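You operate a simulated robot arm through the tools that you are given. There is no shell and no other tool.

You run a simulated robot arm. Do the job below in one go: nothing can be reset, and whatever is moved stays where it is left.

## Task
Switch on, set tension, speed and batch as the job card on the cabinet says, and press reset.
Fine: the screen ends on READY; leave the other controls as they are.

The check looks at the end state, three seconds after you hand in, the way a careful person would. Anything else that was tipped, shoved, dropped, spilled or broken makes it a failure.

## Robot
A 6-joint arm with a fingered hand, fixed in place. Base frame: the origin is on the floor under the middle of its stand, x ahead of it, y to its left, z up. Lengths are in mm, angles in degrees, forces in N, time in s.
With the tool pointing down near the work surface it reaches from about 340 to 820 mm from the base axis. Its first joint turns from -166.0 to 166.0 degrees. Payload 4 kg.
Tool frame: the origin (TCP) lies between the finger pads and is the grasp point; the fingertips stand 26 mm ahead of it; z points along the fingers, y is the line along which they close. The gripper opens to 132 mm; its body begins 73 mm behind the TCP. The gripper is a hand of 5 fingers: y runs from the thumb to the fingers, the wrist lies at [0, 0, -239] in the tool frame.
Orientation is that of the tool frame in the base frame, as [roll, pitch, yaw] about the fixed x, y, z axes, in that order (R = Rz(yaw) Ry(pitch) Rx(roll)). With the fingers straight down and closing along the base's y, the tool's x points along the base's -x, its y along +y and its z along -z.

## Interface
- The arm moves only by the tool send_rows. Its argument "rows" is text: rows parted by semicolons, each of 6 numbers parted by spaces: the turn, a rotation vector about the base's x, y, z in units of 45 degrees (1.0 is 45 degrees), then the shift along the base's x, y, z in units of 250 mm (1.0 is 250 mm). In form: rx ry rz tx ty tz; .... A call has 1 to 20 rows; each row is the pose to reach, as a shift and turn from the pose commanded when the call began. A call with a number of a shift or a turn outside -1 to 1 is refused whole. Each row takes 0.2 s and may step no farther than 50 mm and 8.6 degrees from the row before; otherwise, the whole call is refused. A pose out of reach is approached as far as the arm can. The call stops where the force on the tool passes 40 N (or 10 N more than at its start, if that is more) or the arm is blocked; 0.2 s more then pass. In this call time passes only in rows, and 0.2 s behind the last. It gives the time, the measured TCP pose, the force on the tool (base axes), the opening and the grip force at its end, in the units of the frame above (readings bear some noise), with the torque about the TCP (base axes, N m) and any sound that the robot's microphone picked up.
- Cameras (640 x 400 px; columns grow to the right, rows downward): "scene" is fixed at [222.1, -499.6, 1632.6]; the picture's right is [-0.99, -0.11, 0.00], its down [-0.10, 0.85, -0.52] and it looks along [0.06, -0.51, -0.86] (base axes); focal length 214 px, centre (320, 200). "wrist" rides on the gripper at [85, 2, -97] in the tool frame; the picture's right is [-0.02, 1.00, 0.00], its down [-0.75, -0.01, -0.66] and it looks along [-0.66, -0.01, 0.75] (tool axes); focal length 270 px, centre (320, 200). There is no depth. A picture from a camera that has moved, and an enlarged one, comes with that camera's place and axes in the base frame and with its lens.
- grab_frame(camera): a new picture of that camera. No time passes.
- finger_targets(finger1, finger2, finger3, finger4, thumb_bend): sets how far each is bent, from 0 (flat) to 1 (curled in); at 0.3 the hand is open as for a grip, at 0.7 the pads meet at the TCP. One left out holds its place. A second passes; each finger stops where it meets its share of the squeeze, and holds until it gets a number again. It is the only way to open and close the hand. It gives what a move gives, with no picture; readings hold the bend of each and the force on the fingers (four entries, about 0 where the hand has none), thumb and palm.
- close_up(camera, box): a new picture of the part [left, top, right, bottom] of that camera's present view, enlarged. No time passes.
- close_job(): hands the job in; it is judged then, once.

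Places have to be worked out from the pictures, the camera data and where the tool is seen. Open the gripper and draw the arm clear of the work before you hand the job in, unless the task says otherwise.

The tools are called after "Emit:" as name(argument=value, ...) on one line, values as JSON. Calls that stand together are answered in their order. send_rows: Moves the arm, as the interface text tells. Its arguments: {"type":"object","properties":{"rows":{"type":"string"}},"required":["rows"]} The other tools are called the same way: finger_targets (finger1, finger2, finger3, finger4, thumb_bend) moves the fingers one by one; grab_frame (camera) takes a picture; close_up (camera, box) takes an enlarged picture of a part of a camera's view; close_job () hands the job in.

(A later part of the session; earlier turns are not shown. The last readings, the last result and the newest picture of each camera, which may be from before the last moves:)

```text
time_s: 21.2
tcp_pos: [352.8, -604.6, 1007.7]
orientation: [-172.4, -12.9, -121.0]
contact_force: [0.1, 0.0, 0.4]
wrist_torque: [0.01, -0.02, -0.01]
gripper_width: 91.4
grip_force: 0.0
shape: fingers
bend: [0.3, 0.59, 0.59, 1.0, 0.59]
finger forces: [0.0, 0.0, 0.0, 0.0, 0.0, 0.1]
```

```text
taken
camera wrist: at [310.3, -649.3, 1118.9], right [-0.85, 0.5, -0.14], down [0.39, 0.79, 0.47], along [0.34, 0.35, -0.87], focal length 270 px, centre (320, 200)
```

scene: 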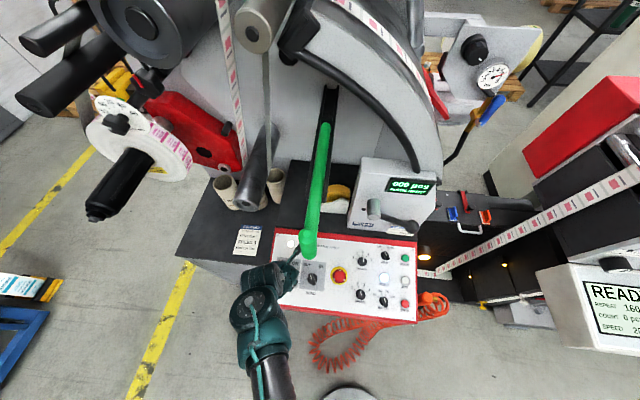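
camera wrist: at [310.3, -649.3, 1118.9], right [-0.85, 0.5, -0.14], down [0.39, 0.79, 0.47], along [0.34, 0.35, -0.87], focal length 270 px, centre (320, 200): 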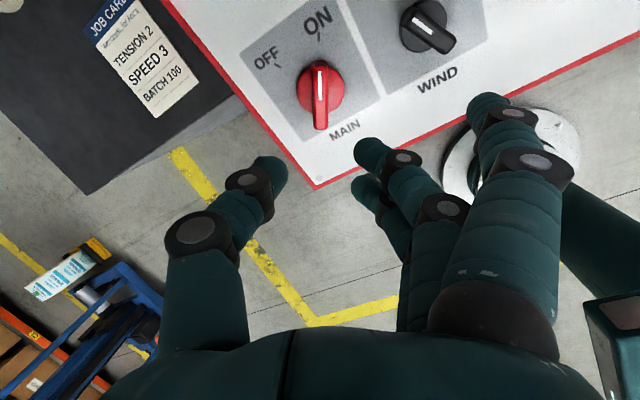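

MAIN points at ON. Next SPEED (axis ≈ (100,-614)), since the present yaw suits a 40° clockwise turn there. I curl finger1, then retreat toward +y and travel right at y≈-540, keeping away from the green roller.

Emit:
finger_targets(finger1=1.0, finger2=0.55, finger3=0.55, thumb_bend=0.55)

Emit:
send_rows(rows="0 0 0 -0.12 0.14 0.02; 0 0 0 -0.26 0.248 0.04; 0 0 0 -0.44 0.26 0.04; 0 0 0 -0.62 0.26 0.04; 0 0 0 -0.8 0.26 0.04; 0 0 0 -0.98 0.26 0.04")

Emit:
send_rows(rows="0 0 0 -0.016 -0.1 -0.13; 0 0 0 -0.032 -0.198 -0.262")

Emit:
finger_targets(finger1=0.0)

Emit:
grab_frame(camera="wrist")

Emit:
grab_frame(camera="scene")

```text
time_s: 22.2
tcp_pos: [353.4, -604.9, 1008.0]
orientation: [-172.3, -12.9, -121.0]
contact_force: [-1.3, 0.7, 0.6]
wrist_torque: [0.0, 0.0, 0.01]
gripper_width: 50.0
grip_force: 0.0
shape: fingers
bend: [1.0, 0.55, 0.55, 1.0, 0.55]
finger forces: [0.0, 0.0, 0.1, 0.0, 0.0, 0.0]
```

```text
time_s: 23.6
tcp_pos: [110.6, -538.7, 1013.5]
orientation: [-172.3, -12.8, -121.0]
contact_force: [0.9, 0.8, -0.2]
wrist_torque: [-0.02, -0.01, 0.02]
gripper_width: 49.9
grip_force: 0.1
shape: fingers
bend: [1.0, 0.55, 0.55, 1.0, 0.55]
finger forces: [0.0, 0.0, 0.0, 0.0, 0.1, 0.0]
```

```text
time_s: 24.2
tcp_pos: [100.9, -587.9, 949.6]
orientation: [-172.2, -13.0, -121.0]
contact_force: [-0.4, 0.4, -0.2]
wrist_torque: [0.0, 0.0, 0.02]
gripper_width: 50.2
grip_force: 0.1
shape: fingers
bend: [1.0, 0.55, 0.55, 1.0, 0.55]
finger forces: [0.1, 0.0, 0.0, 0.0, 0.1, 0.1]
```

```text
time_s: 25.2
tcp_pos: [100.9, -587.1, 949.8]
orientation: [-172.4, -12.8, -121.0]
contact_force: [-0.3, 0.0, -0.4]
wrist_torque: [-0.01, -0.02, 0.01]
gripper_width: 128.2
grip_force: 0.1
shape: fingers
bend: [0.0, 0.55, 0.55, 1.0, 0.55]
finger forces: [0.1, 0.0, 0.0, 0.0, 0.0, 0.0]
```

```text
taken
camera wrist: at [58.7, -632.0, 1060.7], right [-0.85, 0.5, -0.14], down [0.39, 0.79, 0.47], along [0.34, 0.35, -0.87], focal length 270 px, centre (320, 200)
```

wrist: 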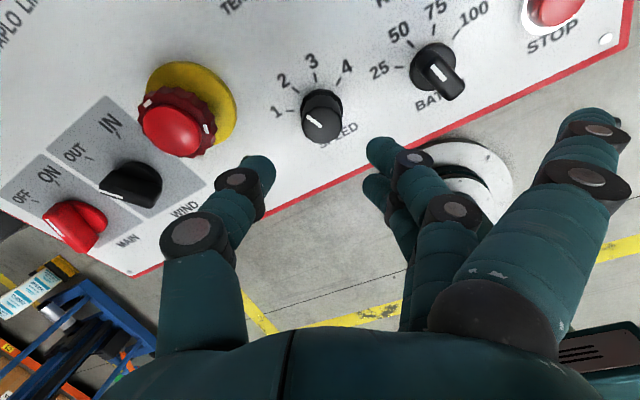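

```text
taken
```

scene: 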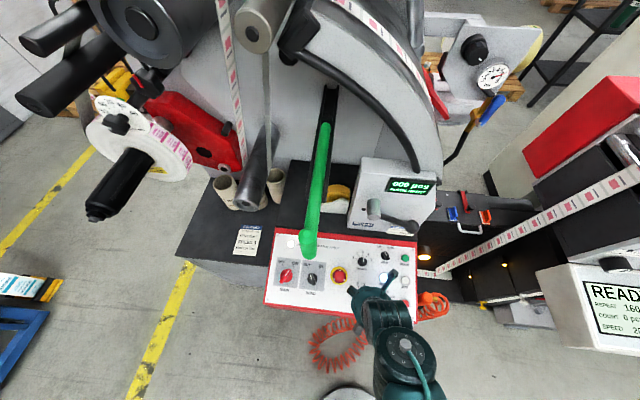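

The SPEED knob lies almost on the hand's axis. I zoom to refine before going down.

Emit:
close_up(camera="wrist", box=[240, 40, 410, 200])

```text
2.50 times, centred on (325, 120) of wrist
camera zoom: at [58.7, -632.0, 1060.7], right [-0.85, 0.5, -0.14], down [0.39, 0.79, 0.47], along [0.34, 0.35, -0.87], focal length 676 px, centre (308, 400)
```

zoom: 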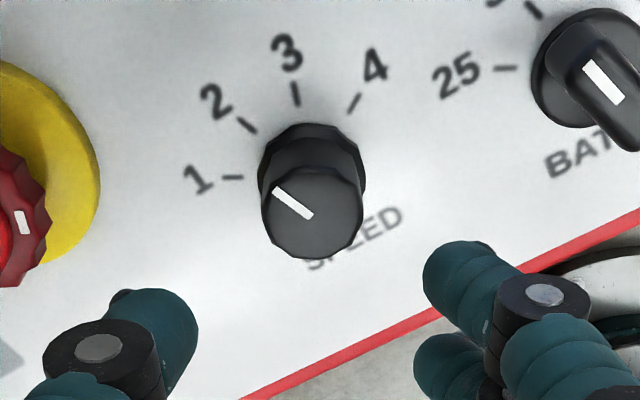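

Knob base is ~1 mm to the tool's +y and ~3.5 mm to its +x. I curl finger1, correct, and descend to TCP height ≈37 mm around the SPEED knob.

Emit:
finger_targets(finger1=1.0)

Emit:
send_rows(rows="0 0 0 -0.0104 -0.03 -0.07; 0 0 0 -0.0104 -0.05 -0.143; 0 0 0 -0.0104 -0.07 -0.2143")

Emit:
grab_frame(camera="wrist")

Emit:
close_up(camera="scene", box=[330, 230, 430, 330])

```text
time_s: 26.2
tcp_pos: [101.0, -586.6, 948.9]
orientation: [-172.2, -12.8, -121.0]
contact_force: [-0.9, 0.4, -0.6]
wrist_torque: [0.0, 0.0, 0.01]
gripper_width: 49.9
grip_force: 0.0
shape: fingers
bend: [1.0, 0.55, 0.55, 1.0, 0.55]
finger forces: [0.1, 0.0, 0.0, 0.0, 0.0, 0.1]
```

```text
time_s: 27.0
tcp_pos: [100.6, -607.4, 896.1]
orientation: [-172.2, -12.9, -121.0]
contact_force: [0.8, -0.7, 0.7]
wrist_torque: [-0.01, -0.01, 0.03]
gripper_width: 49.9
grip_force: 0.1
shape: fingers
bend: [1.0, 0.55, 0.55, 1.0, 0.55]
finger forces: [0.0, 0.0, 0.0, 0.0, 0.0, 0.0]
```

```text
taken
camera wrist: at [57.8, -652.4, 1007.9], right [-0.85, 0.5, -0.14], down [0.39, 0.79, 0.47], along [0.34, 0.35, -0.87], focal length 270 px, centre (320, 200)
```

wrist: 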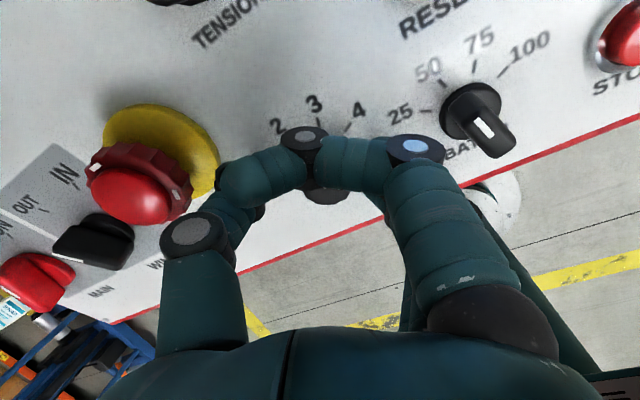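

```text
4.00 times, centred on (380, 280) of scene
camera zoom: at [222.1, -499.6, 1632.6], right [-0.99, -0.11, 0.0], down [-0.1, 0.85, -0.52], along [0.06, -0.51, -0.86], focal length 858 px, centre (80, -120)
```

zoom: 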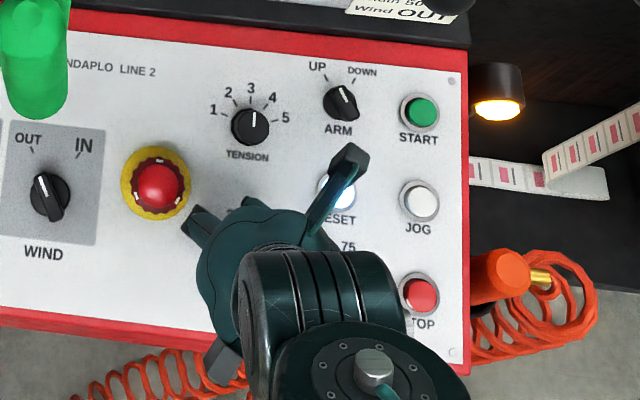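

The arm ended ~2–3 mm off from where I wanted. I nudge by (-2.6, +2.2, -0.6) mm and re-read.

Emit:
send_rows(rows="0 0 0 -0.0104 0.0089 -0.0025; 0 0 0 -0.0104 0.0089 -0.0025")

Emit:
close_up(camera="wrist", box=[200, 90, 440, 240])

```text
time_s: 27.6
tcp_pos: [98.7, -606.7, 897.4]
orientation: [-172.3, -12.8, -121.0]
contact_force: [0.6, -0.3, -0.4]
wrist_torque: [-0.01, -0.03, 0.0]
gripper_width: 49.9
grip_force: 0.1
shape: fingers
bend: [1.0, 0.55, 0.55, 1.0, 0.55]
finger forces: [0.0, 0.1, 0.1, 0.1, 0.1, 0.1]
```

```text
2.67 times, centred on (320, 165) of wrist
camera zoom: at [54.9, -650.8, 1007.7], right [-0.85, 0.5, -0.14], down [0.39, 0.79, 0.47], along [0.34, 0.35, -0.87], focal length 721 px, centre (320, 293)
```

zoom: 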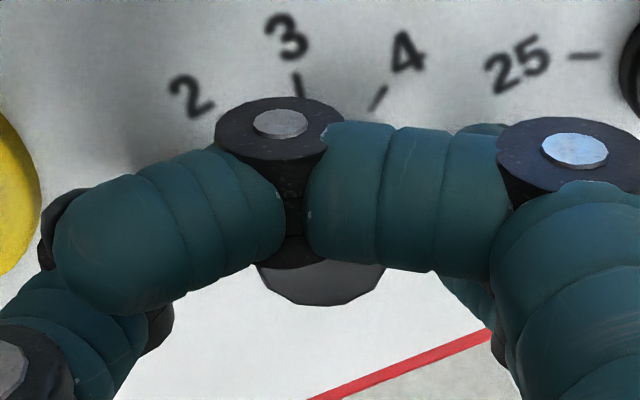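

Knob top shows between the fingers, about centred. I close fingers 2, 3 and the thumb on it.

Emit:
finger_targets(finger2=0.72, finger3=0.72, thumb_bend=0.72)

Emit:
close_up(camera="wrist", box=[200, 90, 440, 240])

```text
time_s: 28.6
tcp_pos: [98.2, -606.0, 897.4]
orientation: [-172.3, -12.9, -121.0]
contact_force: [-1.1, -3.1, -7.1]
wrist_torque: [0.02, 0.01, -0.03]
gripper_width: 46.0
grip_force: 11.5
shape: fingers
bend: [1.0, 0.67, 0.66, 1.0, 0.66]
finger forces: [0.0, 5.0, 6.0, 0.1, 11.2, 0.0]
```

```text
2.67 times, centred on (320, 165) of wrist
camera zoom: at [54.9, -650.8, 1007.5], right [-0.85, 0.5, -0.14], down [0.39, 0.79, 0.47], along [0.34, 0.35, -0.87], focal length 721 px, centre (320, 293)
```

zoom: 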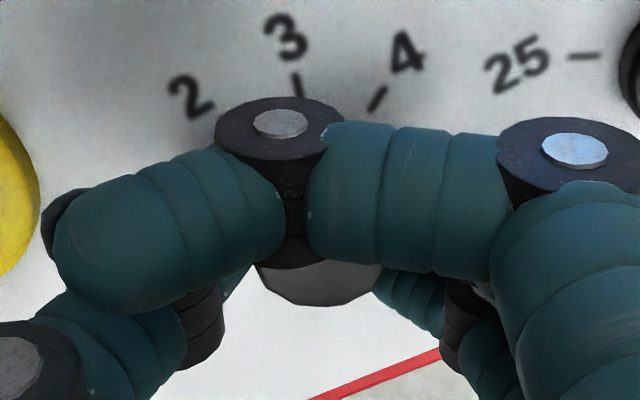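

Good grip (5, 6 and 11 N). I turn 40° clockwise about the panel normal.

Emit:
send_rows(rows="0 -0.0396 -0.1428 0 0 0; 0 -0.0792 -0.2855 0 0 0; 0 -0.1188 -0.4283 0 0 0; 0 -0.1583 -0.571 0 0 0; 0 -0.1979 -0.7138 0 0 0; 0 -0.2375 -0.8565 0 0 0")

Emit:
grab_frame(camera="wrist")

Emit:
close_up(camera="scene", box=[330, 230, 430, 330])

```text
time_s: 30.0
tcp_pos: [97.0, -605.1, 896.6]
orientation: [-165.6, -4.8, -160.8]
contact_force: [3.0, -0.9, -5.6]
wrist_torque: [0.02, -0.08, 0.03]
gripper_width: 46.0
grip_force: 10.9
shape: fingers
bend: [1.0, 0.68, 0.66, 1.0, 0.66]
finger forces: [0.0, 4.6, 6.9, 0.0, 11.2, 0.0]
```

```text
taken
camera wrist: at [17.2, -606.4, 995.0], right [-0.32, 0.91, -0.25], down [0.71, 0.41, 0.58], along [0.63, 0.01, -0.78], focal length 270 px, centre (320, 200)
```

wrist: 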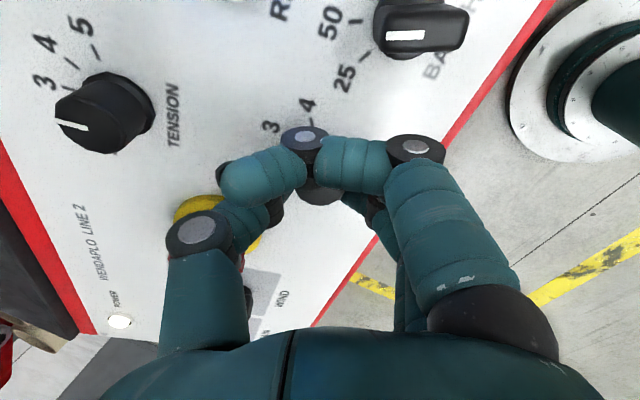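

```text
4.00 times, centred on (380, 280) of scene
camera zoom: at [222.1, -499.6, 1632.6], right [-0.99, -0.11, 0.0], down [-0.1, 0.85, -0.52], along [0.06, -0.51, -0.86], focal length 858 px, centre (80, -120)
```

zoom: 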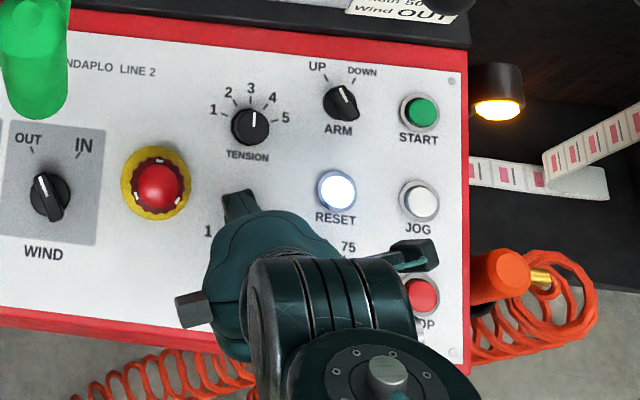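

The turn completed. I release, lift off along the normal and check the pointer.

Emit:
finger_targets(finger2=0.55, finger3=0.55, thumb_bend=0.55)

Emit:
send_rows(rows="0 0 0 0 0.0267 0.0964; 0 0 0 0 0.0641 0.2313")

Emit:
finger_targets(finger1=0.0)

Emit:
grab_frame(camera="wrist")

Emit:
close_up(camera="wrist", box=[230, 40, 410, 180])

```text
time_s: 31.0
tcp_pos: [95.6, -606.2, 896.0]
orientation: [-165.6, -4.8, -160.7]
contact_force: [-0.8, 0.7, -0.1]
wrist_torque: [0.01, -0.01, -0.05]
gripper_width: 49.9
grip_force: 0.0
shape: fingers
bend: [1.0, 0.55, 0.55, 1.0, 0.55]
finger forces: [0.0, 0.0, 0.0, 0.0, 0.0, 0.1]
```

```text
time_s: 31.6
tcp_pos: [96.3, -589.5, 952.9]
orientation: [-165.5, -4.8, -160.6]
contact_force: [-0.2, 0.4, -0.2]
wrist_torque: [-0.01, 0.01, 0.01]
gripper_width: 50.2
grip_force: 0.1
shape: fingers
bend: [1.0, 0.55, 0.55, 1.0, 0.55]
finger forces: [0.0, 0.0, 0.0, 0.1, 0.0, 0.1]
```

```text
time_s: 32.6
tcp_pos: [95.9, -590.4, 952.5]
orientation: [-165.6, -4.8, -160.7]
contact_force: [0.3, -0.3, -0.5]
wrist_torque: [-0.02, 0.0, -0.01]
gripper_width: 128.0
grip_force: 0.0
shape: fingers
bend: [0.0, 0.55, 0.55, 1.0, 0.55]
finger forces: [0.0, 0.0, 0.0, 0.0, 0.0, 0.0]
```

```text
taken
camera wrist: at [16.6, -590.4, 1051.9], right [-0.32, 0.91, -0.25], down [0.71, 0.41, 0.58], along [0.63, 0.01, -0.78], focal length 270 px, centre (320, 200)
```

wrist: 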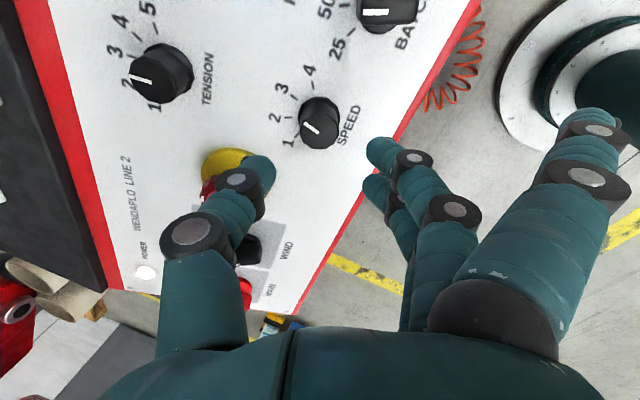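

```text
2.86 times, centred on (320, 110) of wrist
camera zoom: at [16.6, -590.4, 1051.9], right [-0.32, 0.91, -0.25], down [0.71, 0.41, 0.58], along [0.63, 0.01, -0.78], focal length 772 px, centre (320, 457)
```

zoom: 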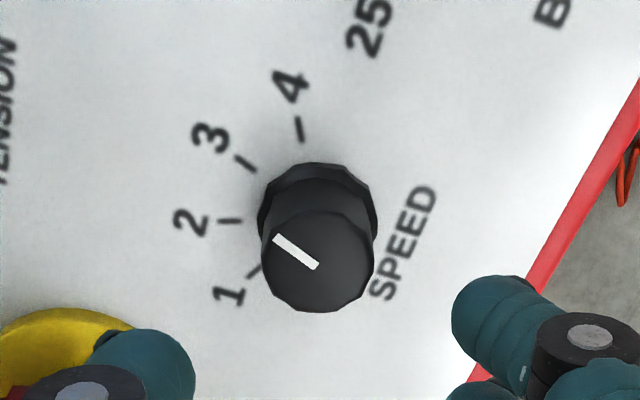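

SPEED's pointer is parallel to the tick for 3. Now TENSION (axis ≈ (99.5,-715)): I slide along the panel at ~75 mm height with the present yaw, which leaves room for a 35° counter-clockwise turn.

Emit:
send_rows(rows="0 0 0 0.004 -0.14 0.0108; 0 0 0 0.008 -0.28 0.0216; 0 0 0 0.0124 -0.4212 0.0324; 0 0 0 0.0124 -0.4212 0.0324")

Emit:
grab_frame(camera="wrist")

Emit:
close_up(camera="wrist", box=[230, 60, 410, 200])

Emit:
close_up(camera="scene", box=[320, 170, 450, 320])

```text
time_s: 33.6
tcp_pos: [99.3, -694.8, 961.3]
orientation: [-165.6, -4.8, -160.7]
contact_force: [0.1, 0.1, 0.4]
wrist_torque: [-0.03, 0.02, 0.02]
gripper_width: 128.1
grip_force: 0.0
shape: fingers
bend: [0.0, 0.55, 0.55, 1.0, 0.55]
finger forces: [0.1, 0.0, 0.0, 0.1, 0.0, 0.0]
```

```text
taken
camera wrist: at [20.2, -695.0, 1060.8], right [-0.32, 0.91, -0.25], down [0.71, 0.41, 0.58], along [0.63, 0.01, -0.78], focal length 270 px, centre (320, 200)
```

wrist: 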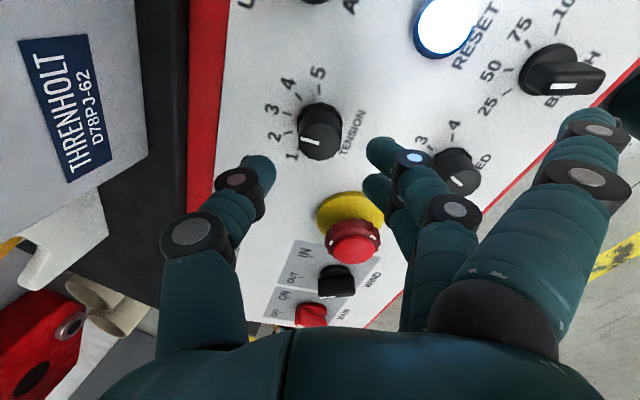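

```text
2.86 times, centred on (320, 130) of wrist
camera zoom: at [20.2, -695.0, 1060.8], right [-0.32, 0.91, -0.25], down [0.71, 0.41, 0.58], along [0.63, 0.01, -0.78], focal length 772 px, centre (320, 400)
```

zoom: 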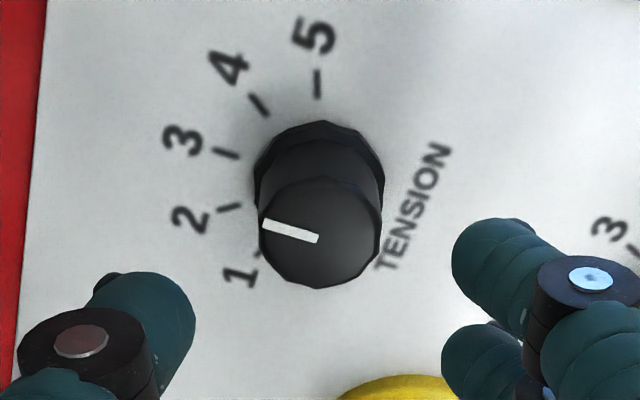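

```text
2.67 times, centred on (385, 245) of scene
camera zoom: at [222.1, -499.6, 1632.6], right [-0.99, -0.11, 0.0], down [-0.1, 0.85, -0.52], along [0.06, -0.51, -0.86], focal length 572 px, centre (147, 80)
```

zoom: 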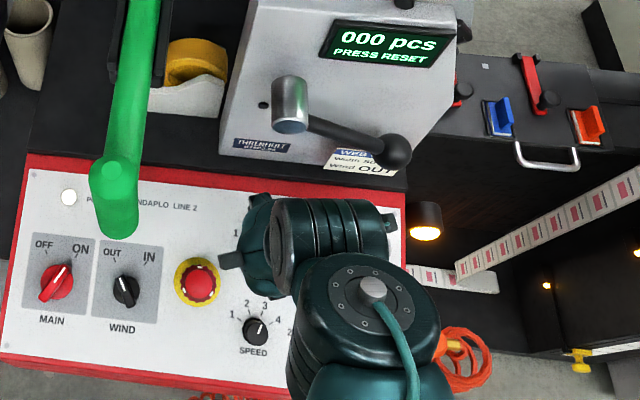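

SPEED shows 3 in the scene view too. TENSION is centred apart from ~2 mm in −x, so I curl finger1, correct, and descend to ≈37 mm height.

Emit:
finger_targets(finger1=1.0)

Emit:
send_rows(rows="0 0 0 -0.008 -0.016 -0.05; 0 0 0 -0.008 -0.03 -0.1; 0 0 0 -0.008 -0.0432 -0.1484; 0 0 0 -0.008 -0.0432 -0.1484")

Emit:
close_up(camera="wrist", box=[200, 90, 440, 240])

```text
time_s: 34.6
tcp_pos: [99.1, -695.2, 961.1]
orientation: [-165.6, -4.7, -160.7]
contact_force: [0.8, 0.6, -0.9]
wrist_torque: [0.01, 0.0, -0.01]
gripper_width: 49.8
grip_force: 0.1
shape: fingers
bend: [1.0, 0.55, 0.55, 1.0, 0.55]
finger forces: [0.0, 0.1, 0.0, 0.0, 0.1, 0.1]
```

```text
time_s: 35.6
tcp_pos: [96.9, -705.3, 923.7]
orientation: [-165.4, -4.8, -160.7]
contact_force: [-0.7, -0.5, -0.4]
wrist_torque: [0.0, 0.0, -0.02]
gripper_width: 49.7
grip_force: 0.0
shape: fingers
bend: [1.0, 0.55, 0.55, 1.0, 0.55]
finger forces: [0.0, 0.0, 0.0, 0.1, 0.0, 0.1]
```

```text
2.67 times, centred on (320, 165) of wrist
camera zoom: at [17.4, -706.3, 1023.9], right [-0.32, 0.91, -0.25], down [0.71, 0.41, 0.58], along [0.63, 0.01, -0.78], focal length 721 px, centre (320, 293)
```

zoom: 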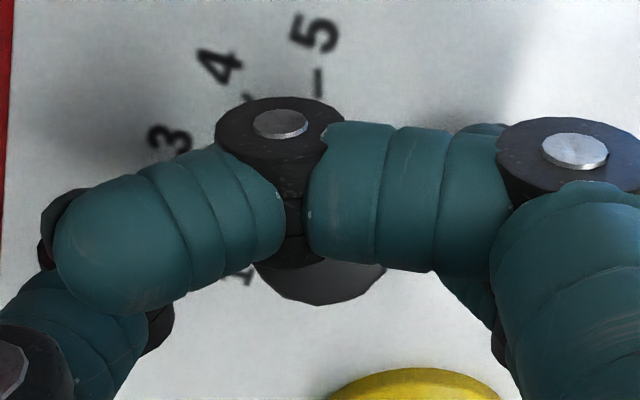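

The hand straddles TENSION like it did SPEED. I close on the knob.

Emit:
finger_targets(finger2=0.72, finger3=0.72, thumb_bend=0.72)

```text
time_s: 36.6
tcp_pos: [96.1, -704.5, 924.6]
orientation: [-165.6, -5.0, -160.8]
contact_force: [-1.3, -3.8, -5.9]
wrist_torque: [-0.01, -0.02, -0.01]
gripper_width: 45.7
grip_force: 10.9
shape: fingers
bend: [1.0, 0.68, 0.66, 1.0, 0.66]
finger forces: [0.0, 4.8, 5.8, 0.0, 11.5, 0.0]
```

The grip matches the SPEED one (5, 6, 11.5 N). I turn 35° counter-clockwise about the panel normal.

Emit:
send_rows(rows="0 0.0346 0.1249 0 0 0; 0 0.0693 0.2498 0 0 0; 0 0.1039 0.3747 0 0 0; 0 0.1386 0.4996 0 0 0; 0 0.1732 0.6245 0 0 0; 0 0.2078 0.7495 0 0 0")

Emit:
grab_frame(camera="wrist")

Emit:
close_up(camera="scene", box=[320, 170, 450, 320])

```text
time_s: 38.0
tcp_pos: [97.5, -707.0, 926.3]
orientation: [-171.2, -12.2, -126.0]
contact_force: [-1.2, 0.6, -11.0]
wrist_torque: [0.04, 0.06, -0.02]
gripper_width: 45.6
grip_force: 10.6
shape: fingers
bend: [1.0, 0.68, 0.66, 1.0, 0.66]
finger forces: [0.0, 5.2, 6.7, 0.1, 8.3, 0.0]
```

```text
taken
camera wrist: at [48.8, -747.4, 1035.7], right [-0.81, 0.57, -0.15], down [0.44, 0.76, 0.48], along [0.39, 0.32, -0.86], focal length 270 px, centre (320, 200)
```

wrist: 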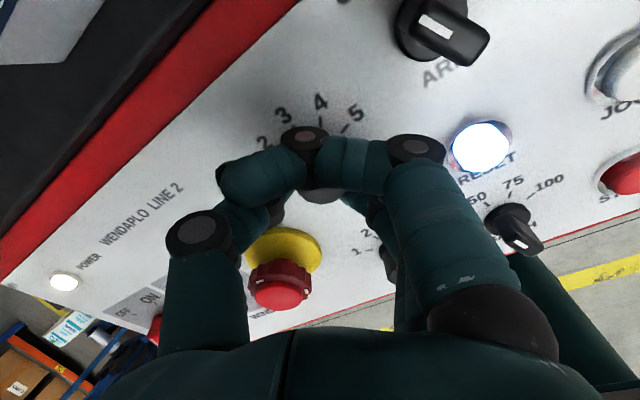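

```text
2.67 times, centred on (385, 245) of scene
camera zoom: at [222.1, -499.6, 1632.6], right [-0.99, -0.11, 0.0], down [-0.1, 0.85, -0.52], along [0.06, -0.51, -0.86], focal length 572 px, centre (147, 80)
```

zoom: 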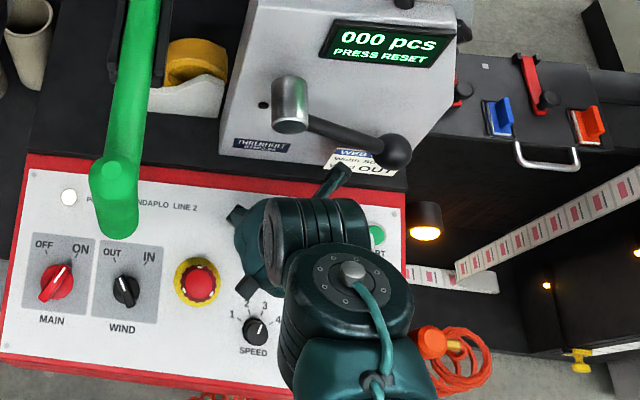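

Turned as asked. I release and withdraw: first straight off the panel 30 mm, then toward +y so the wrist camera stays clear of the crank lever.

Emit:
finger_targets(finger2=0.55, finger3=0.55, thumb_bend=0.55)

Emit:
send_rows(rows="0 0 0 0 0.016 0.058; 0 0 0 0 0.032 0.1156; 0 0 0 0 0.16 0.152; 0 0 0 0 0.32 0.18; 0 0 0 0 0.46 0.18")

Emit:
finger_targets(finger1=0.0)

Emit:
grab_frame(camera="wrist")

Emit:
close_up(camera="scene", box=[346, 240, 410, 280])

```text
time_s: 39.0
tcp_pos: [98.7, -706.9, 926.3]
orientation: [-171.1, -12.2, -126.2]
contact_force: [-0.4, 0.4, 0.2]
wrist_torque: [0.01, 0.01, -0.02]
gripper_width: 49.7
grip_force: 0.0
shape: fingers
bend: [1.0, 0.55, 0.55, 1.0, 0.55]
finger forces: [0.1, 0.0, 0.0, 0.0, 0.0, 0.0]
```

```text
time_s: 40.2
tcp_pos: [97.9, -591.8, 968.8]
orientation: [-171.0, -12.2, -126.1]
contact_force: [0.4, 1.0, 0.2]
wrist_torque: [0.0, -0.04, 0.0]
gripper_width: 49.8
grip_force: 0.1
shape: fingers
bend: [1.0, 0.55, 0.55, 1.0, 0.55]
finger forces: [0.0, 0.0, 0.1, 0.1, 0.1, 0.1]
```

```text
time_s: 41.2
tcp_pos: [97.7, -593.1, 969.6]
orientation: [-171.1, -12.2, -126.1]
contact_force: [0.7, -0.1, -0.3]
wrist_torque: [-0.01, -0.01, 0.02]
gripper_width: 128.1
grip_force: 0.1
shape: fingers
bend: [0.0, 0.55, 0.55, 1.0, 0.55]
finger forces: [0.0, 0.0, 0.0, 0.0, 0.0, 0.0]
```

```text
taken
camera wrist: at [49.3, -633.9, 1079.8], right [-0.81, 0.57, -0.16], down [0.44, 0.76, 0.48], along [0.39, 0.32, -0.86], focal length 270 px, centre (320, 200)
```

wrist: 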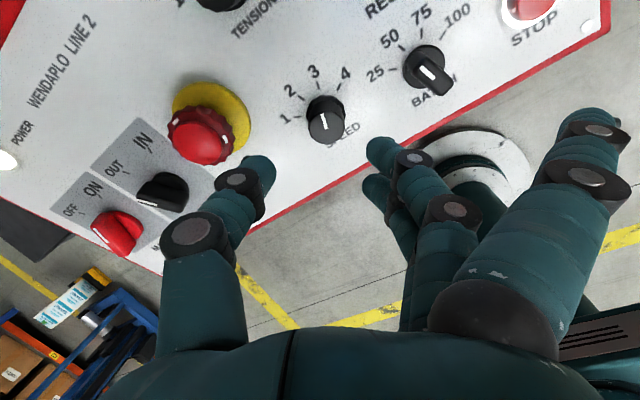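

```text
10.00 times, centred on (378, 260) of scene
camera zoom: at [222.1, -499.6, 1632.6], right [-0.99, -0.11, 0.0], down [-0.1, 0.85, -0.52], along [0.06, -0.51, -0.86], focal length 2145 px, centre (-260, -400)
```

zoom: 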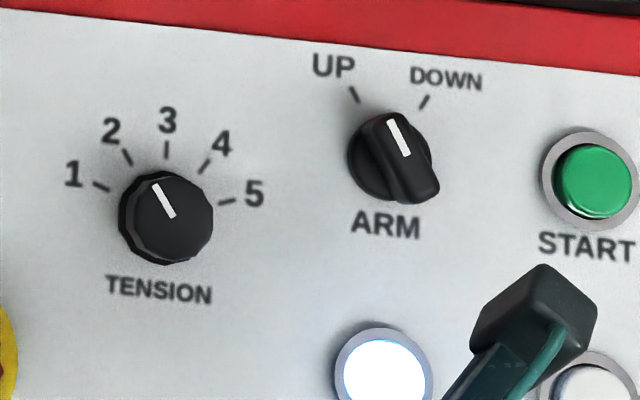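

TENSION points at 2 in the scene view, and SPEED at 3. Now BATCH (axis ≈ (22,-603)): I turn +55° so the fingers straddle the bar and go over it at ~95 mm.

Emit:
send_rows(rows="0 0.0408 0.1472 -0.04 0.01 0; 0 0.0817 0.2945 -0.08 0.02 0; 0 0.1225 0.4417 -0.12 0.03 0; 0 0.1633 0.5889 -0.16 0.04 0")

Emit:
send_rows(rows="0 0.0408 0.1472 -0.0357 0.0057 -0.02; 0 0.0817 0.2945 -0.0714 0.0114 -0.04; 0 0.1225 0.4417 -0.107 0.0171 -0.06; 0 0.1633 0.5889 -0.1428 0.0228 -0.0832; 0 0.1633 0.5889 -0.1428 0.0228 -0.0832")

Emit:
grab_frame(camera="wrist")

Emit:
close_up(camera="wrist", box=[230, 40, 410, 180])

```text
time_s: 42.2
tcp_pos: [58.7, -580.9, 969.8]
orientation: [-178.1, -15.0, -97.8]
contact_force: [0.6, -0.5, -0.2]
wrist_torque: [-0.03, 0.03, -0.01]
gripper_width: 128.0
grip_force: 0.0
shape: fingers
bend: [0.0, 0.55, 0.55, 1.0, 0.55]
finger forces: [0.1, 0.1, 0.1, 0.0, 0.1, 0.0]
```

```text
time_s: 43.4
tcp_pos: [20.3, -575.8, 950.1]
orientation: [174.4, -14.1, -69.3]
contact_force: [-0.1, 0.8, 0.2]
wrist_torque: [-0.01, -0.02, 0.01]
gripper_width: 127.9
grip_force: 0.1
shape: fingers
bend: [0.0, 0.55, 0.55, 1.0, 0.55]
finger forces: [0.0, 0.0, 0.0, 0.0, 0.0, 0.0]
```

```text
taken
camera wrist: at [50.1, -628.3, 1062.5], right [-0.95, -0.31, 0.09], down [-0.24, 0.86, 0.45], along [-0.22, 0.41, -0.89], focal length 270 px, centre (320, 200)
```

wrist: 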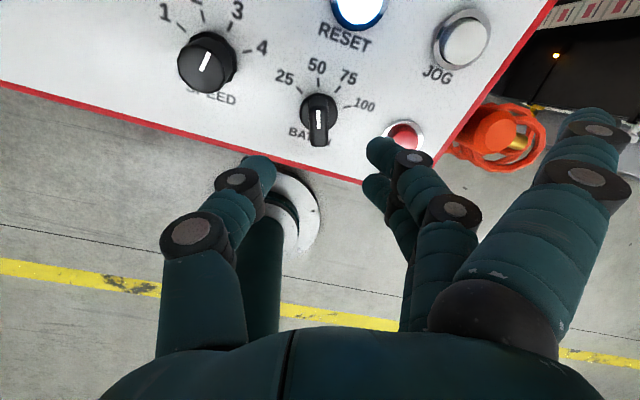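

```text
2.86 times, centred on (320, 110) of wrist
camera zoom: at [50.1, -628.3, 1062.5], right [-0.95, -0.31, 0.09], down [-0.24, 0.86, 0.45], along [-0.22, 0.41, -0.89], focal length 772 px, centre (320, 457)
```

zoom: 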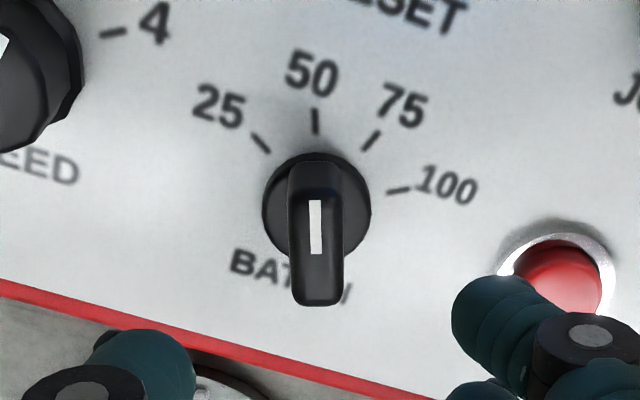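

The bar lines up with tool x. I curl finger1, narrow the gap to ~27 mm (to stay clear of STOP), shift ~2 mm, and descend to ≈39 mm height.

Emit:
finger_targets(finger1=1.0, finger2=0.62, finger3=0.62, thumb_bend=0.62)

Emit:
send_rows(rows="0 0 0 0.0084 -0.026 -0.07; 0 0 0 0.0084 -0.04 -0.12; 0 0 0 0.0084 -0.04 -0.12")

Emit:
close_up(camera="wrist", box=[200, 70, 440, 220])

```text
time_s: 44.4
tcp_pos: [21.8, -576.6, 949.3]
orientation: [174.5, -14.1, -69.5]
contact_force: [-0.2, 0.3, -0.7]
wrist_torque: [0.01, -0.01, -0.01]
gripper_width: 46.7
grip_force: 0.0
shape: fingers
bend: [1.0, 0.62, 0.62, 1.0, 0.62]
finger forces: [0.1, 0.1, 0.0, 0.0, 0.0, 0.1]
```

```text
time_s: 45.2
tcp_pos: [22.7, -585.2, 917.9]
orientation: [174.4, -14.1, -69.5]
contact_force: [-0.9, -0.4, -0.4]
wrist_torque: [-0.01, -0.01, 0.02]
gripper_width: 47.2
grip_force: 0.1
shape: fingers
bend: [1.0, 0.62, 0.62, 1.0, 0.62]
finger forces: [0.1, 0.0, 0.0, 0.0, 0.1, 0.1]
```

```text
2.67 times, centred on (320, 145) of wrist
camera zoom: at [52.3, -637.0, 1032.5], right [-0.95, -0.31, 0.09], down [-0.24, 0.86, 0.45], along [-0.21, 0.41, -0.89], focal length 721 px, centre (320, 347)
```

zoom: 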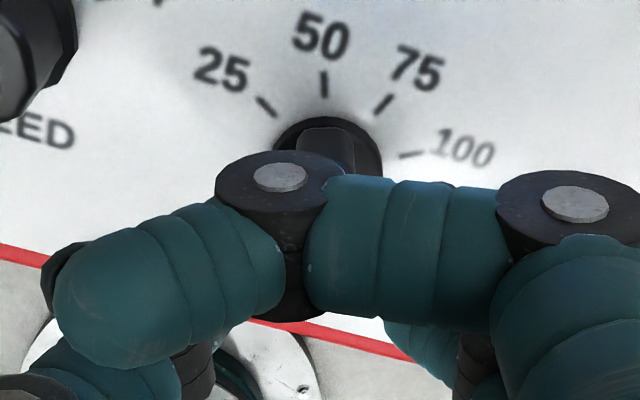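

Tips are just above the bar; the knob sits ~1–2 mm to tool +y. I correct by ~1.2 mm and go down the remaining 24 mm in two steps.

Emit:
send_rows(rows="0 0 0 -0.0044 -0.0136 -0.0462; 0 0 0 -0.0044 -0.0272 -0.0924; 0 0 0 -0.0044 -0.0272 -0.0924")

Emit:
close_up(camera="wrist", box=[200, 70, 440, 220])

```text
time_s: 46.0
tcp_pos: [22.8, -592.5, 897.0]
orientation: [174.6, -14.1, -69.5]
contact_force: [0.2, -0.3, 1.0]
wrist_torque: [-0.03, 0.01, 0.02]
gripper_width: 46.9
grip_force: 0.0
shape: fingers
bend: [1.0, 0.62, 0.62, 1.0, 0.62]
finger forces: [0.0, 0.0, 0.0, 0.0, 0.0, 0.0]
```

```text
2.67 times, centred on (320, 145) of wrist
camera zoom: at [51.4, -644.3, 1010.7], right [-0.95, -0.31, 0.09], down [-0.24, 0.86, 0.45], along [-0.21, 0.41, -0.89], focal length 721 px, centre (320, 347)
```

zoom: 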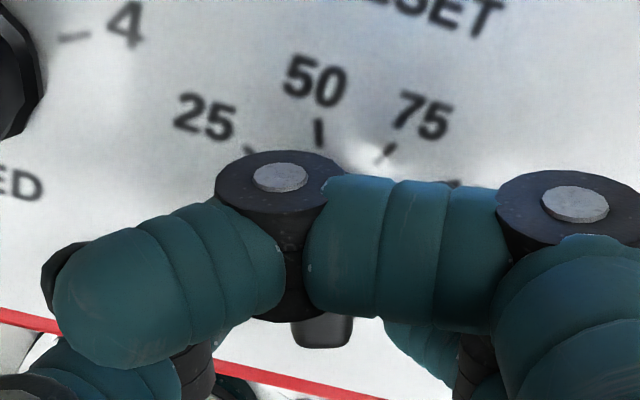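

No contact, and the bar end shows centred between the fingers. I close on the bar.

Emit:
finger_targets(finger2=0.72, finger3=0.72, thumb_bend=0.72)

```text
time_s: 47.0
tcp_pos: [21.9, -592.1, 897.2]
orientation: [174.5, -14.1, -69.5]
contact_force: [-1.6, -3.1, -6.1]
wrist_torque: [-0.04, 0.02, 0.03]
gripper_width: 44.7
grip_force: 6.6
shape: fingers
bend: [1.0, 0.69, 0.69, 1.0, 0.68]
finger forces: [0.1, 4.1, 4.1, 0.0, 6.0, 0.0]
```

The bar is held (4, 4, 6 N). I turn clockwise 40° toward 75 first.

Emit:
send_rows(rows="0 -0.0396 -0.1428 0 0 0; 0 -0.0792 -0.2855 0 0 0; 0 -0.1188 -0.4283 0 0 0; 0 -0.1583 -0.571 0 0 0; 0 -0.1979 -0.7138 0 0 0; 0 -0.2375 -0.8565 0 0 0")

Emit:
close_up(camera="wrist", box=[160, 40, 480, 240])

```text
time_s: 48.4
tcp_pos: [22.8, -592.8, 896.0]
orientation: [-174.7, -14.2, -111.0]
contact_force: [-7.1, -0.4, 2.8]
wrist_torque: [-0.04, 0.13, -0.02]
gripper_width: 44.6
grip_force: 7.9
shape: fingers
bend: [1.0, 0.7, 0.7, 1.0, 0.69]
finger forces: [0.0, 5.3, 5.5, 0.0, 5.3, 0.0]
```

```text
2.00 times, centred on (320, 140) of wrist
camera zoom: at [-6.5, -643.4, 1009.3], right [-0.93, 0.35, -0.09], down [0.28, 0.85, 0.45], along [0.24, 0.4, -0.89], focal length 541 px, centre (320, 320)
```

zoom: 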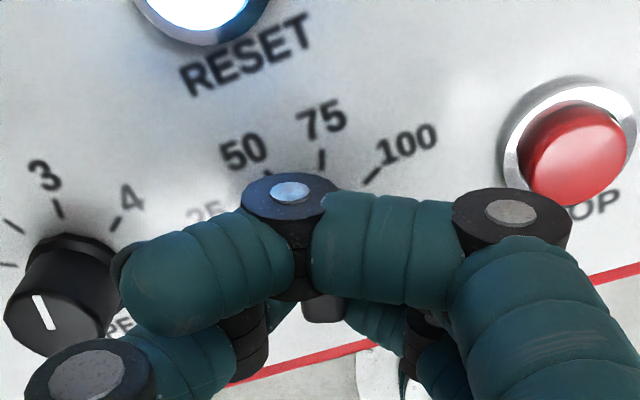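

Still held and following. I turn the other 40° toward 100.

Emit:
send_rows(rows="0 -0.0396 -0.1428 0 0 0; 0 -0.0792 -0.2855 0 0 0; 0 -0.1188 -0.4283 0 0 0; 0 -0.1583 -0.571 0 0 0; 0 -0.1979 -0.7138 0 0 0; 0 -0.2375 -0.8565 0 0 0")

Emit:
close_up(camera="wrist", box=[160, 40, 480, 240])

```text
time_s: 49.8
tcp_pos: [22.7, -593.2, 895.5]
orientation: [-166.6, -7.2, -151.0]
contact_force: [-4.7, 1.3, 2.9]
wrist_torque: [-0.02, 0.11, -0.03]
gripper_width: 44.2
grip_force: 8.8
shape: fingers
bend: [1.0, 0.7, 0.7, 1.0, 0.69]
finger forces: [0.1, 5.1, 5.1, 0.0, 7.3, 0.0]
```

```text
2.00 times, centred on (320, 140) of wrist
camera zoom: at [-50.8, -606.8, 998.8], right [-0.48, 0.85, -0.23], down [0.66, 0.52, 0.54], along [0.58, 0.11, -0.81], focal length 541 px, centre (320, 320)
```

zoom: 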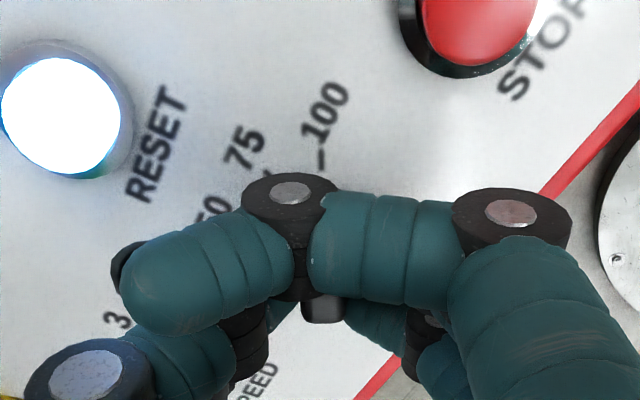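

Turned the full 80°. I release and lift off to check the pointer.

Emit:
finger_targets(finger2=0.6, finger3=0.6, thumb_bend=0.6)

Emit:
send_rows(rows="0 0 0 0 0.0267 0.0964; 0 0 0 0 0.0641 0.2313; 0 0 0 0 0.0641 0.2313")

Emit:
finger_targets(finger1=0.0)

Emit:
grab_frame(camera="wrist")

Emit:
close_up(camera="wrist", box=[230, 40, 410, 180])

```text
time_s: 50.8
tcp_pos: [23.0, -593.1, 896.1]
orientation: [-166.7, -7.2, -151.0]
contact_force: [0.4, 0.7, 0.3]
wrist_torque: [0.0, 0.01, -0.02]
gripper_width: 47.4
grip_force: 0.1
shape: fingers
bend: [1.0, 0.6, 0.6, 1.0, 0.6]
finger forces: [0.0, 0.0, 0.0, 0.1, 0.0, 0.0]
```

```text
time_s: 51.6
tcp_pos: [23.6, -576.9, 953.6]
orientation: [-166.7, -7.2, -150.8]
contact_force: [0.3, -0.6, 1.1]
wrist_torque: [0.04, 0.0, 0.01]
gripper_width: 47.5
grip_force: 0.0
shape: fingers
bend: [1.0, 0.6, 0.6, 1.0, 0.6]
finger forces: [0.1, 0.0, 0.0, 0.1, 0.1, 0.0]
```

```text
time_s: 52.6
tcp_pos: [23.4, -577.0, 953.7]
orientation: [-166.8, -7.2, -151.0]
contact_force: [0.3, -0.8, -0.4]
wrist_torque: [0.0, 0.01, 0.05]
gripper_width: 119.9
grip_force: 0.1
shape: fingers
bend: [0.0, 0.6, 0.6, 1.0, 0.6]
finger forces: [0.1, 0.1, 0.0, 0.0, 0.0, 0.0]
```

```text
taken
camera wrist: at [-49.6, -591.1, 1055.9], right [-0.48, 0.85, -0.23], down [0.66, 0.52, 0.54], along [0.58, 0.11, -0.81], focal length 270 px, centre (320, 200)
```

wrist: 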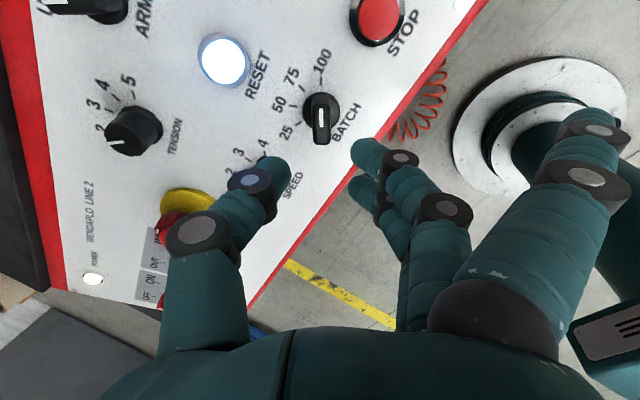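

```text
2.86 times, centred on (320, 110) of wrist
camera zoom: at [-49.6, -591.1, 1055.9], right [-0.48, 0.85, -0.23], down [0.66, 0.52, 0.54], along [0.58, 0.11, -0.81], focal length 772 px, centre (320, 457)
```

zoom: 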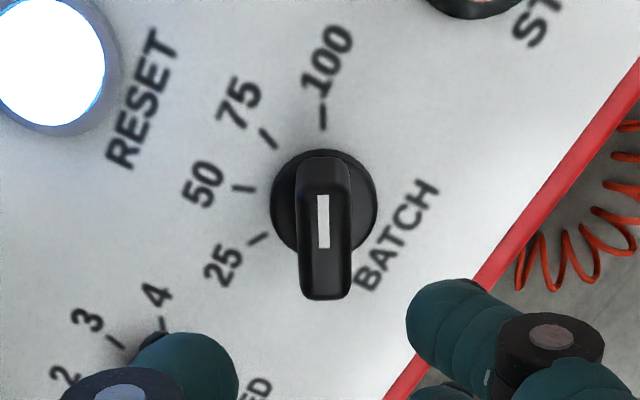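

BATCH points at 100. Now RESET: I will press with the thumb tip alone, so I curl fingers 2–4, set the thumb to 0.5, and move so that the thumb stands over RESET (≈(22.5,-673)) at ~85 mm height with yaw turned +30°.

Emit:
finger_targets(finger1=0.0, finger2=1.0, finger3=1.0, finger4=1.0, thumb_bend=0.5)

Emit:
send_rows(rows="0 0.0445 0.1606 -0.0374 -0.053 0; 0 0.0891 0.3212 -0.0748 -0.106 -0.001; 0 0.1336 0.4818 -0.1122 -0.159 -0.002; 0 0.1781 0.6424 -0.1496 -0.212 -0.0028; 0 0.1781 0.6424 -0.1496 -0.212 -0.0028")

Emit:
grab_frame(camera="wrist")

Emit:
grab_frame(camera="scene")

```text
time_s: 53.6
tcp_pos: [23.3, -576.9, 954.0]
orientation: [-166.7, -7.2, -150.9]
contact_force: [-0.3, 0.2, 0.3]
wrist_torque: [-0.03, 0.04, 0.02]
gripper_width: 136.1
grip_force: 0.1
shape: fingers
bend: [0.0, 1.0, 1.0, 1.0, 0.5]
finger forces: [0.1, 0.1, 0.0, 0.0, 0.0, 0.0]
```

```text
time_s: 54.8
tcp_pos: [-14.8, -632.3, 954.4]
orientation: [-172.3, -12.9, -121.0]
contact_force: [-0.6, 0.1, -0.6]
wrist_torque: [0.02, 0.01, -0.01]
gripper_width: 136.3
grip_force: 0.1
shape: fingers
bend: [0.0, 1.0, 1.0, 1.0, 0.5]
finger forces: [0.1, 0.0, 0.0, 0.1, 0.0, 0.0]
```

```text
taken
camera wrist: at [-57.2, -676.0, 1065.8], right [-0.85, 0.5, -0.14], down [0.39, 0.79, 0.47], along [0.34, 0.35, -0.87], focal length 270 px, centre (320, 200)
```

wrist: 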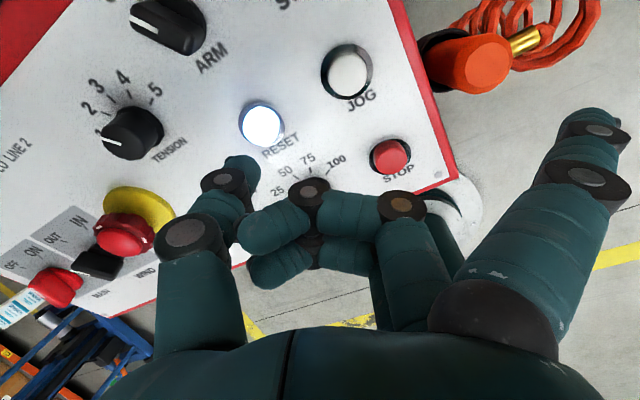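

```text
taken
```

scene: 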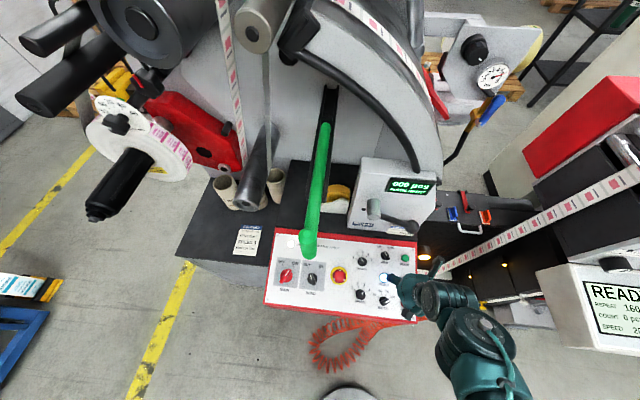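

The thumb tip stands close below RESET in the view. I zoom in to measure the tip and the button.

Emit:
close_up(camera="wrist", box=[180, 80, 340, 200])

Emit:
close_up(camera="scene", box=[345, 240, 425, 320])

```text
3.33 times, centred on (260, 140) of wrist
camera zoom: at [-57.2, -676.0, 1065.8], right [-0.85, 0.5, -0.14], down [0.39, 0.79, 0.47], along [0.34, 0.35, -0.87], focal length 901 px, centre (520, 400)
```

zoom: 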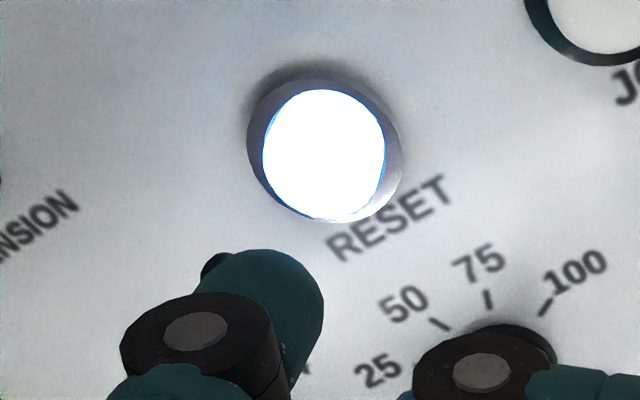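

```text
5.00 times, centred on (385, 280) of scene
camera zoom: at [222.1, -499.6, 1632.6], right [-0.99, -0.11, 0.0], down [-0.1, 0.85, -0.52], along [0.06, -0.51, -0.86], focal length 1072 px, centre (-5, -200)
```

zoom: 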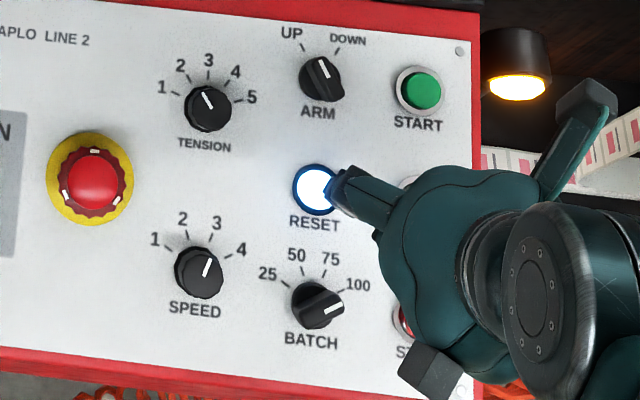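

Settings all read right: TENSION 2, SPEED 3, BATCH 100. RESET's centre is ~2.7 mm (+x) and ~1.5 mm down-panel from the thumb tip's axis. I curl finger1, correct that and go down until the tip is just above the cap.

Emit:
finger_targets(finger1=1.0)

Emit:
send_rows(rows="0 0 0 0.0108 -0.006 -0.05; 0 0 0 0.0108 -0.02 -0.1; 0 0 0 0.0108 -0.0356 -0.1508; 0 0 0 0.0108 -0.0356 -0.1508")

Emit:
close_up(camera="wrist", box=[160, 80, 340, 220])

Emit:
close_up(camera="scene", box=[355, 250, 425, 300])

```text
time_s: 55.8
tcp_pos: [-14.7, -630.9, 955.3]
orientation: [-172.3, -12.9, -121.0]
contact_force: [0.5, -0.3, -0.3]
wrist_torque: [-0.01, 0.02, -0.02]
gripper_width: 52.5
grip_force: 0.1
shape: fingers
bend: [1.0, 1.0, 1.0, 1.0, 0.5]
finger forces: [0.1, 0.0, 0.0, 0.1, 0.1, 0.0]
```

```text
time_s: 56.8
tcp_pos: [-11.5, -639.5, 917.2]
orientation: [-172.2, -12.9, -121.0]
contact_force: [-0.3, -0.3, 0.8]
wrist_torque: [0.03, -0.01, 0.03]
gripper_width: 52.4
grip_force: 0.2
shape: fingers
bend: [1.0, 1.0, 1.0, 1.0, 0.5]
finger forces: [0.0, 0.0, 0.0, 0.0, 0.0, 0.1]
```

```text
2.86 times, centred on (250, 150) of wrist
camera zoom: at [-53.8, -684.0, 1027.2], right [-0.85, 0.5, -0.14], down [0.39, 0.79, 0.47], along [0.34, 0.35, -0.87], focal length 772 px, centre (520, 343)
```

zoom: 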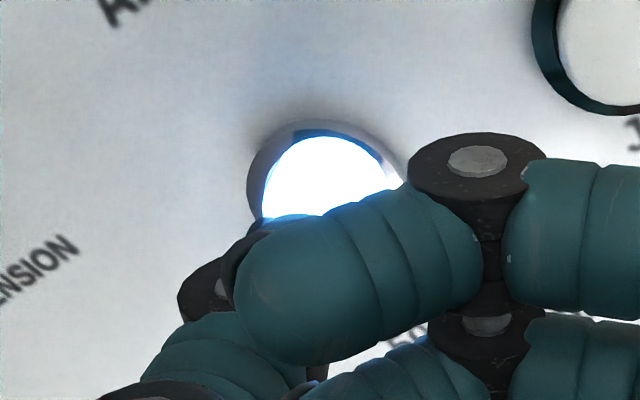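

```text
8.00 times, centred on (390, 275) of scene
camera zoom: at [222.1, -499.6, 1632.6], right [-0.99, -0.11, 0.0], down [-0.1, 0.85, -0.52], along [0.06, -0.51, -0.86], focal length 1716 px, centre (-240, -400)
```

zoom: 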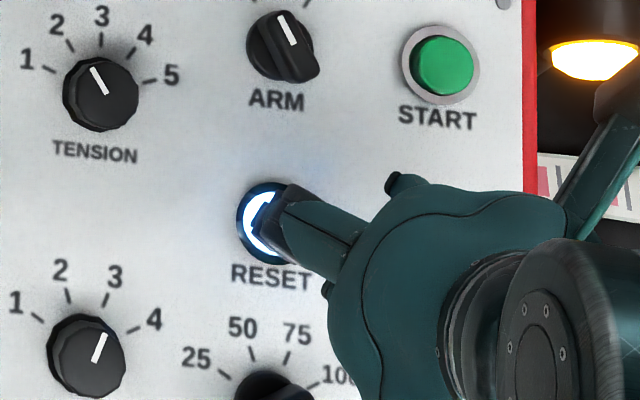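

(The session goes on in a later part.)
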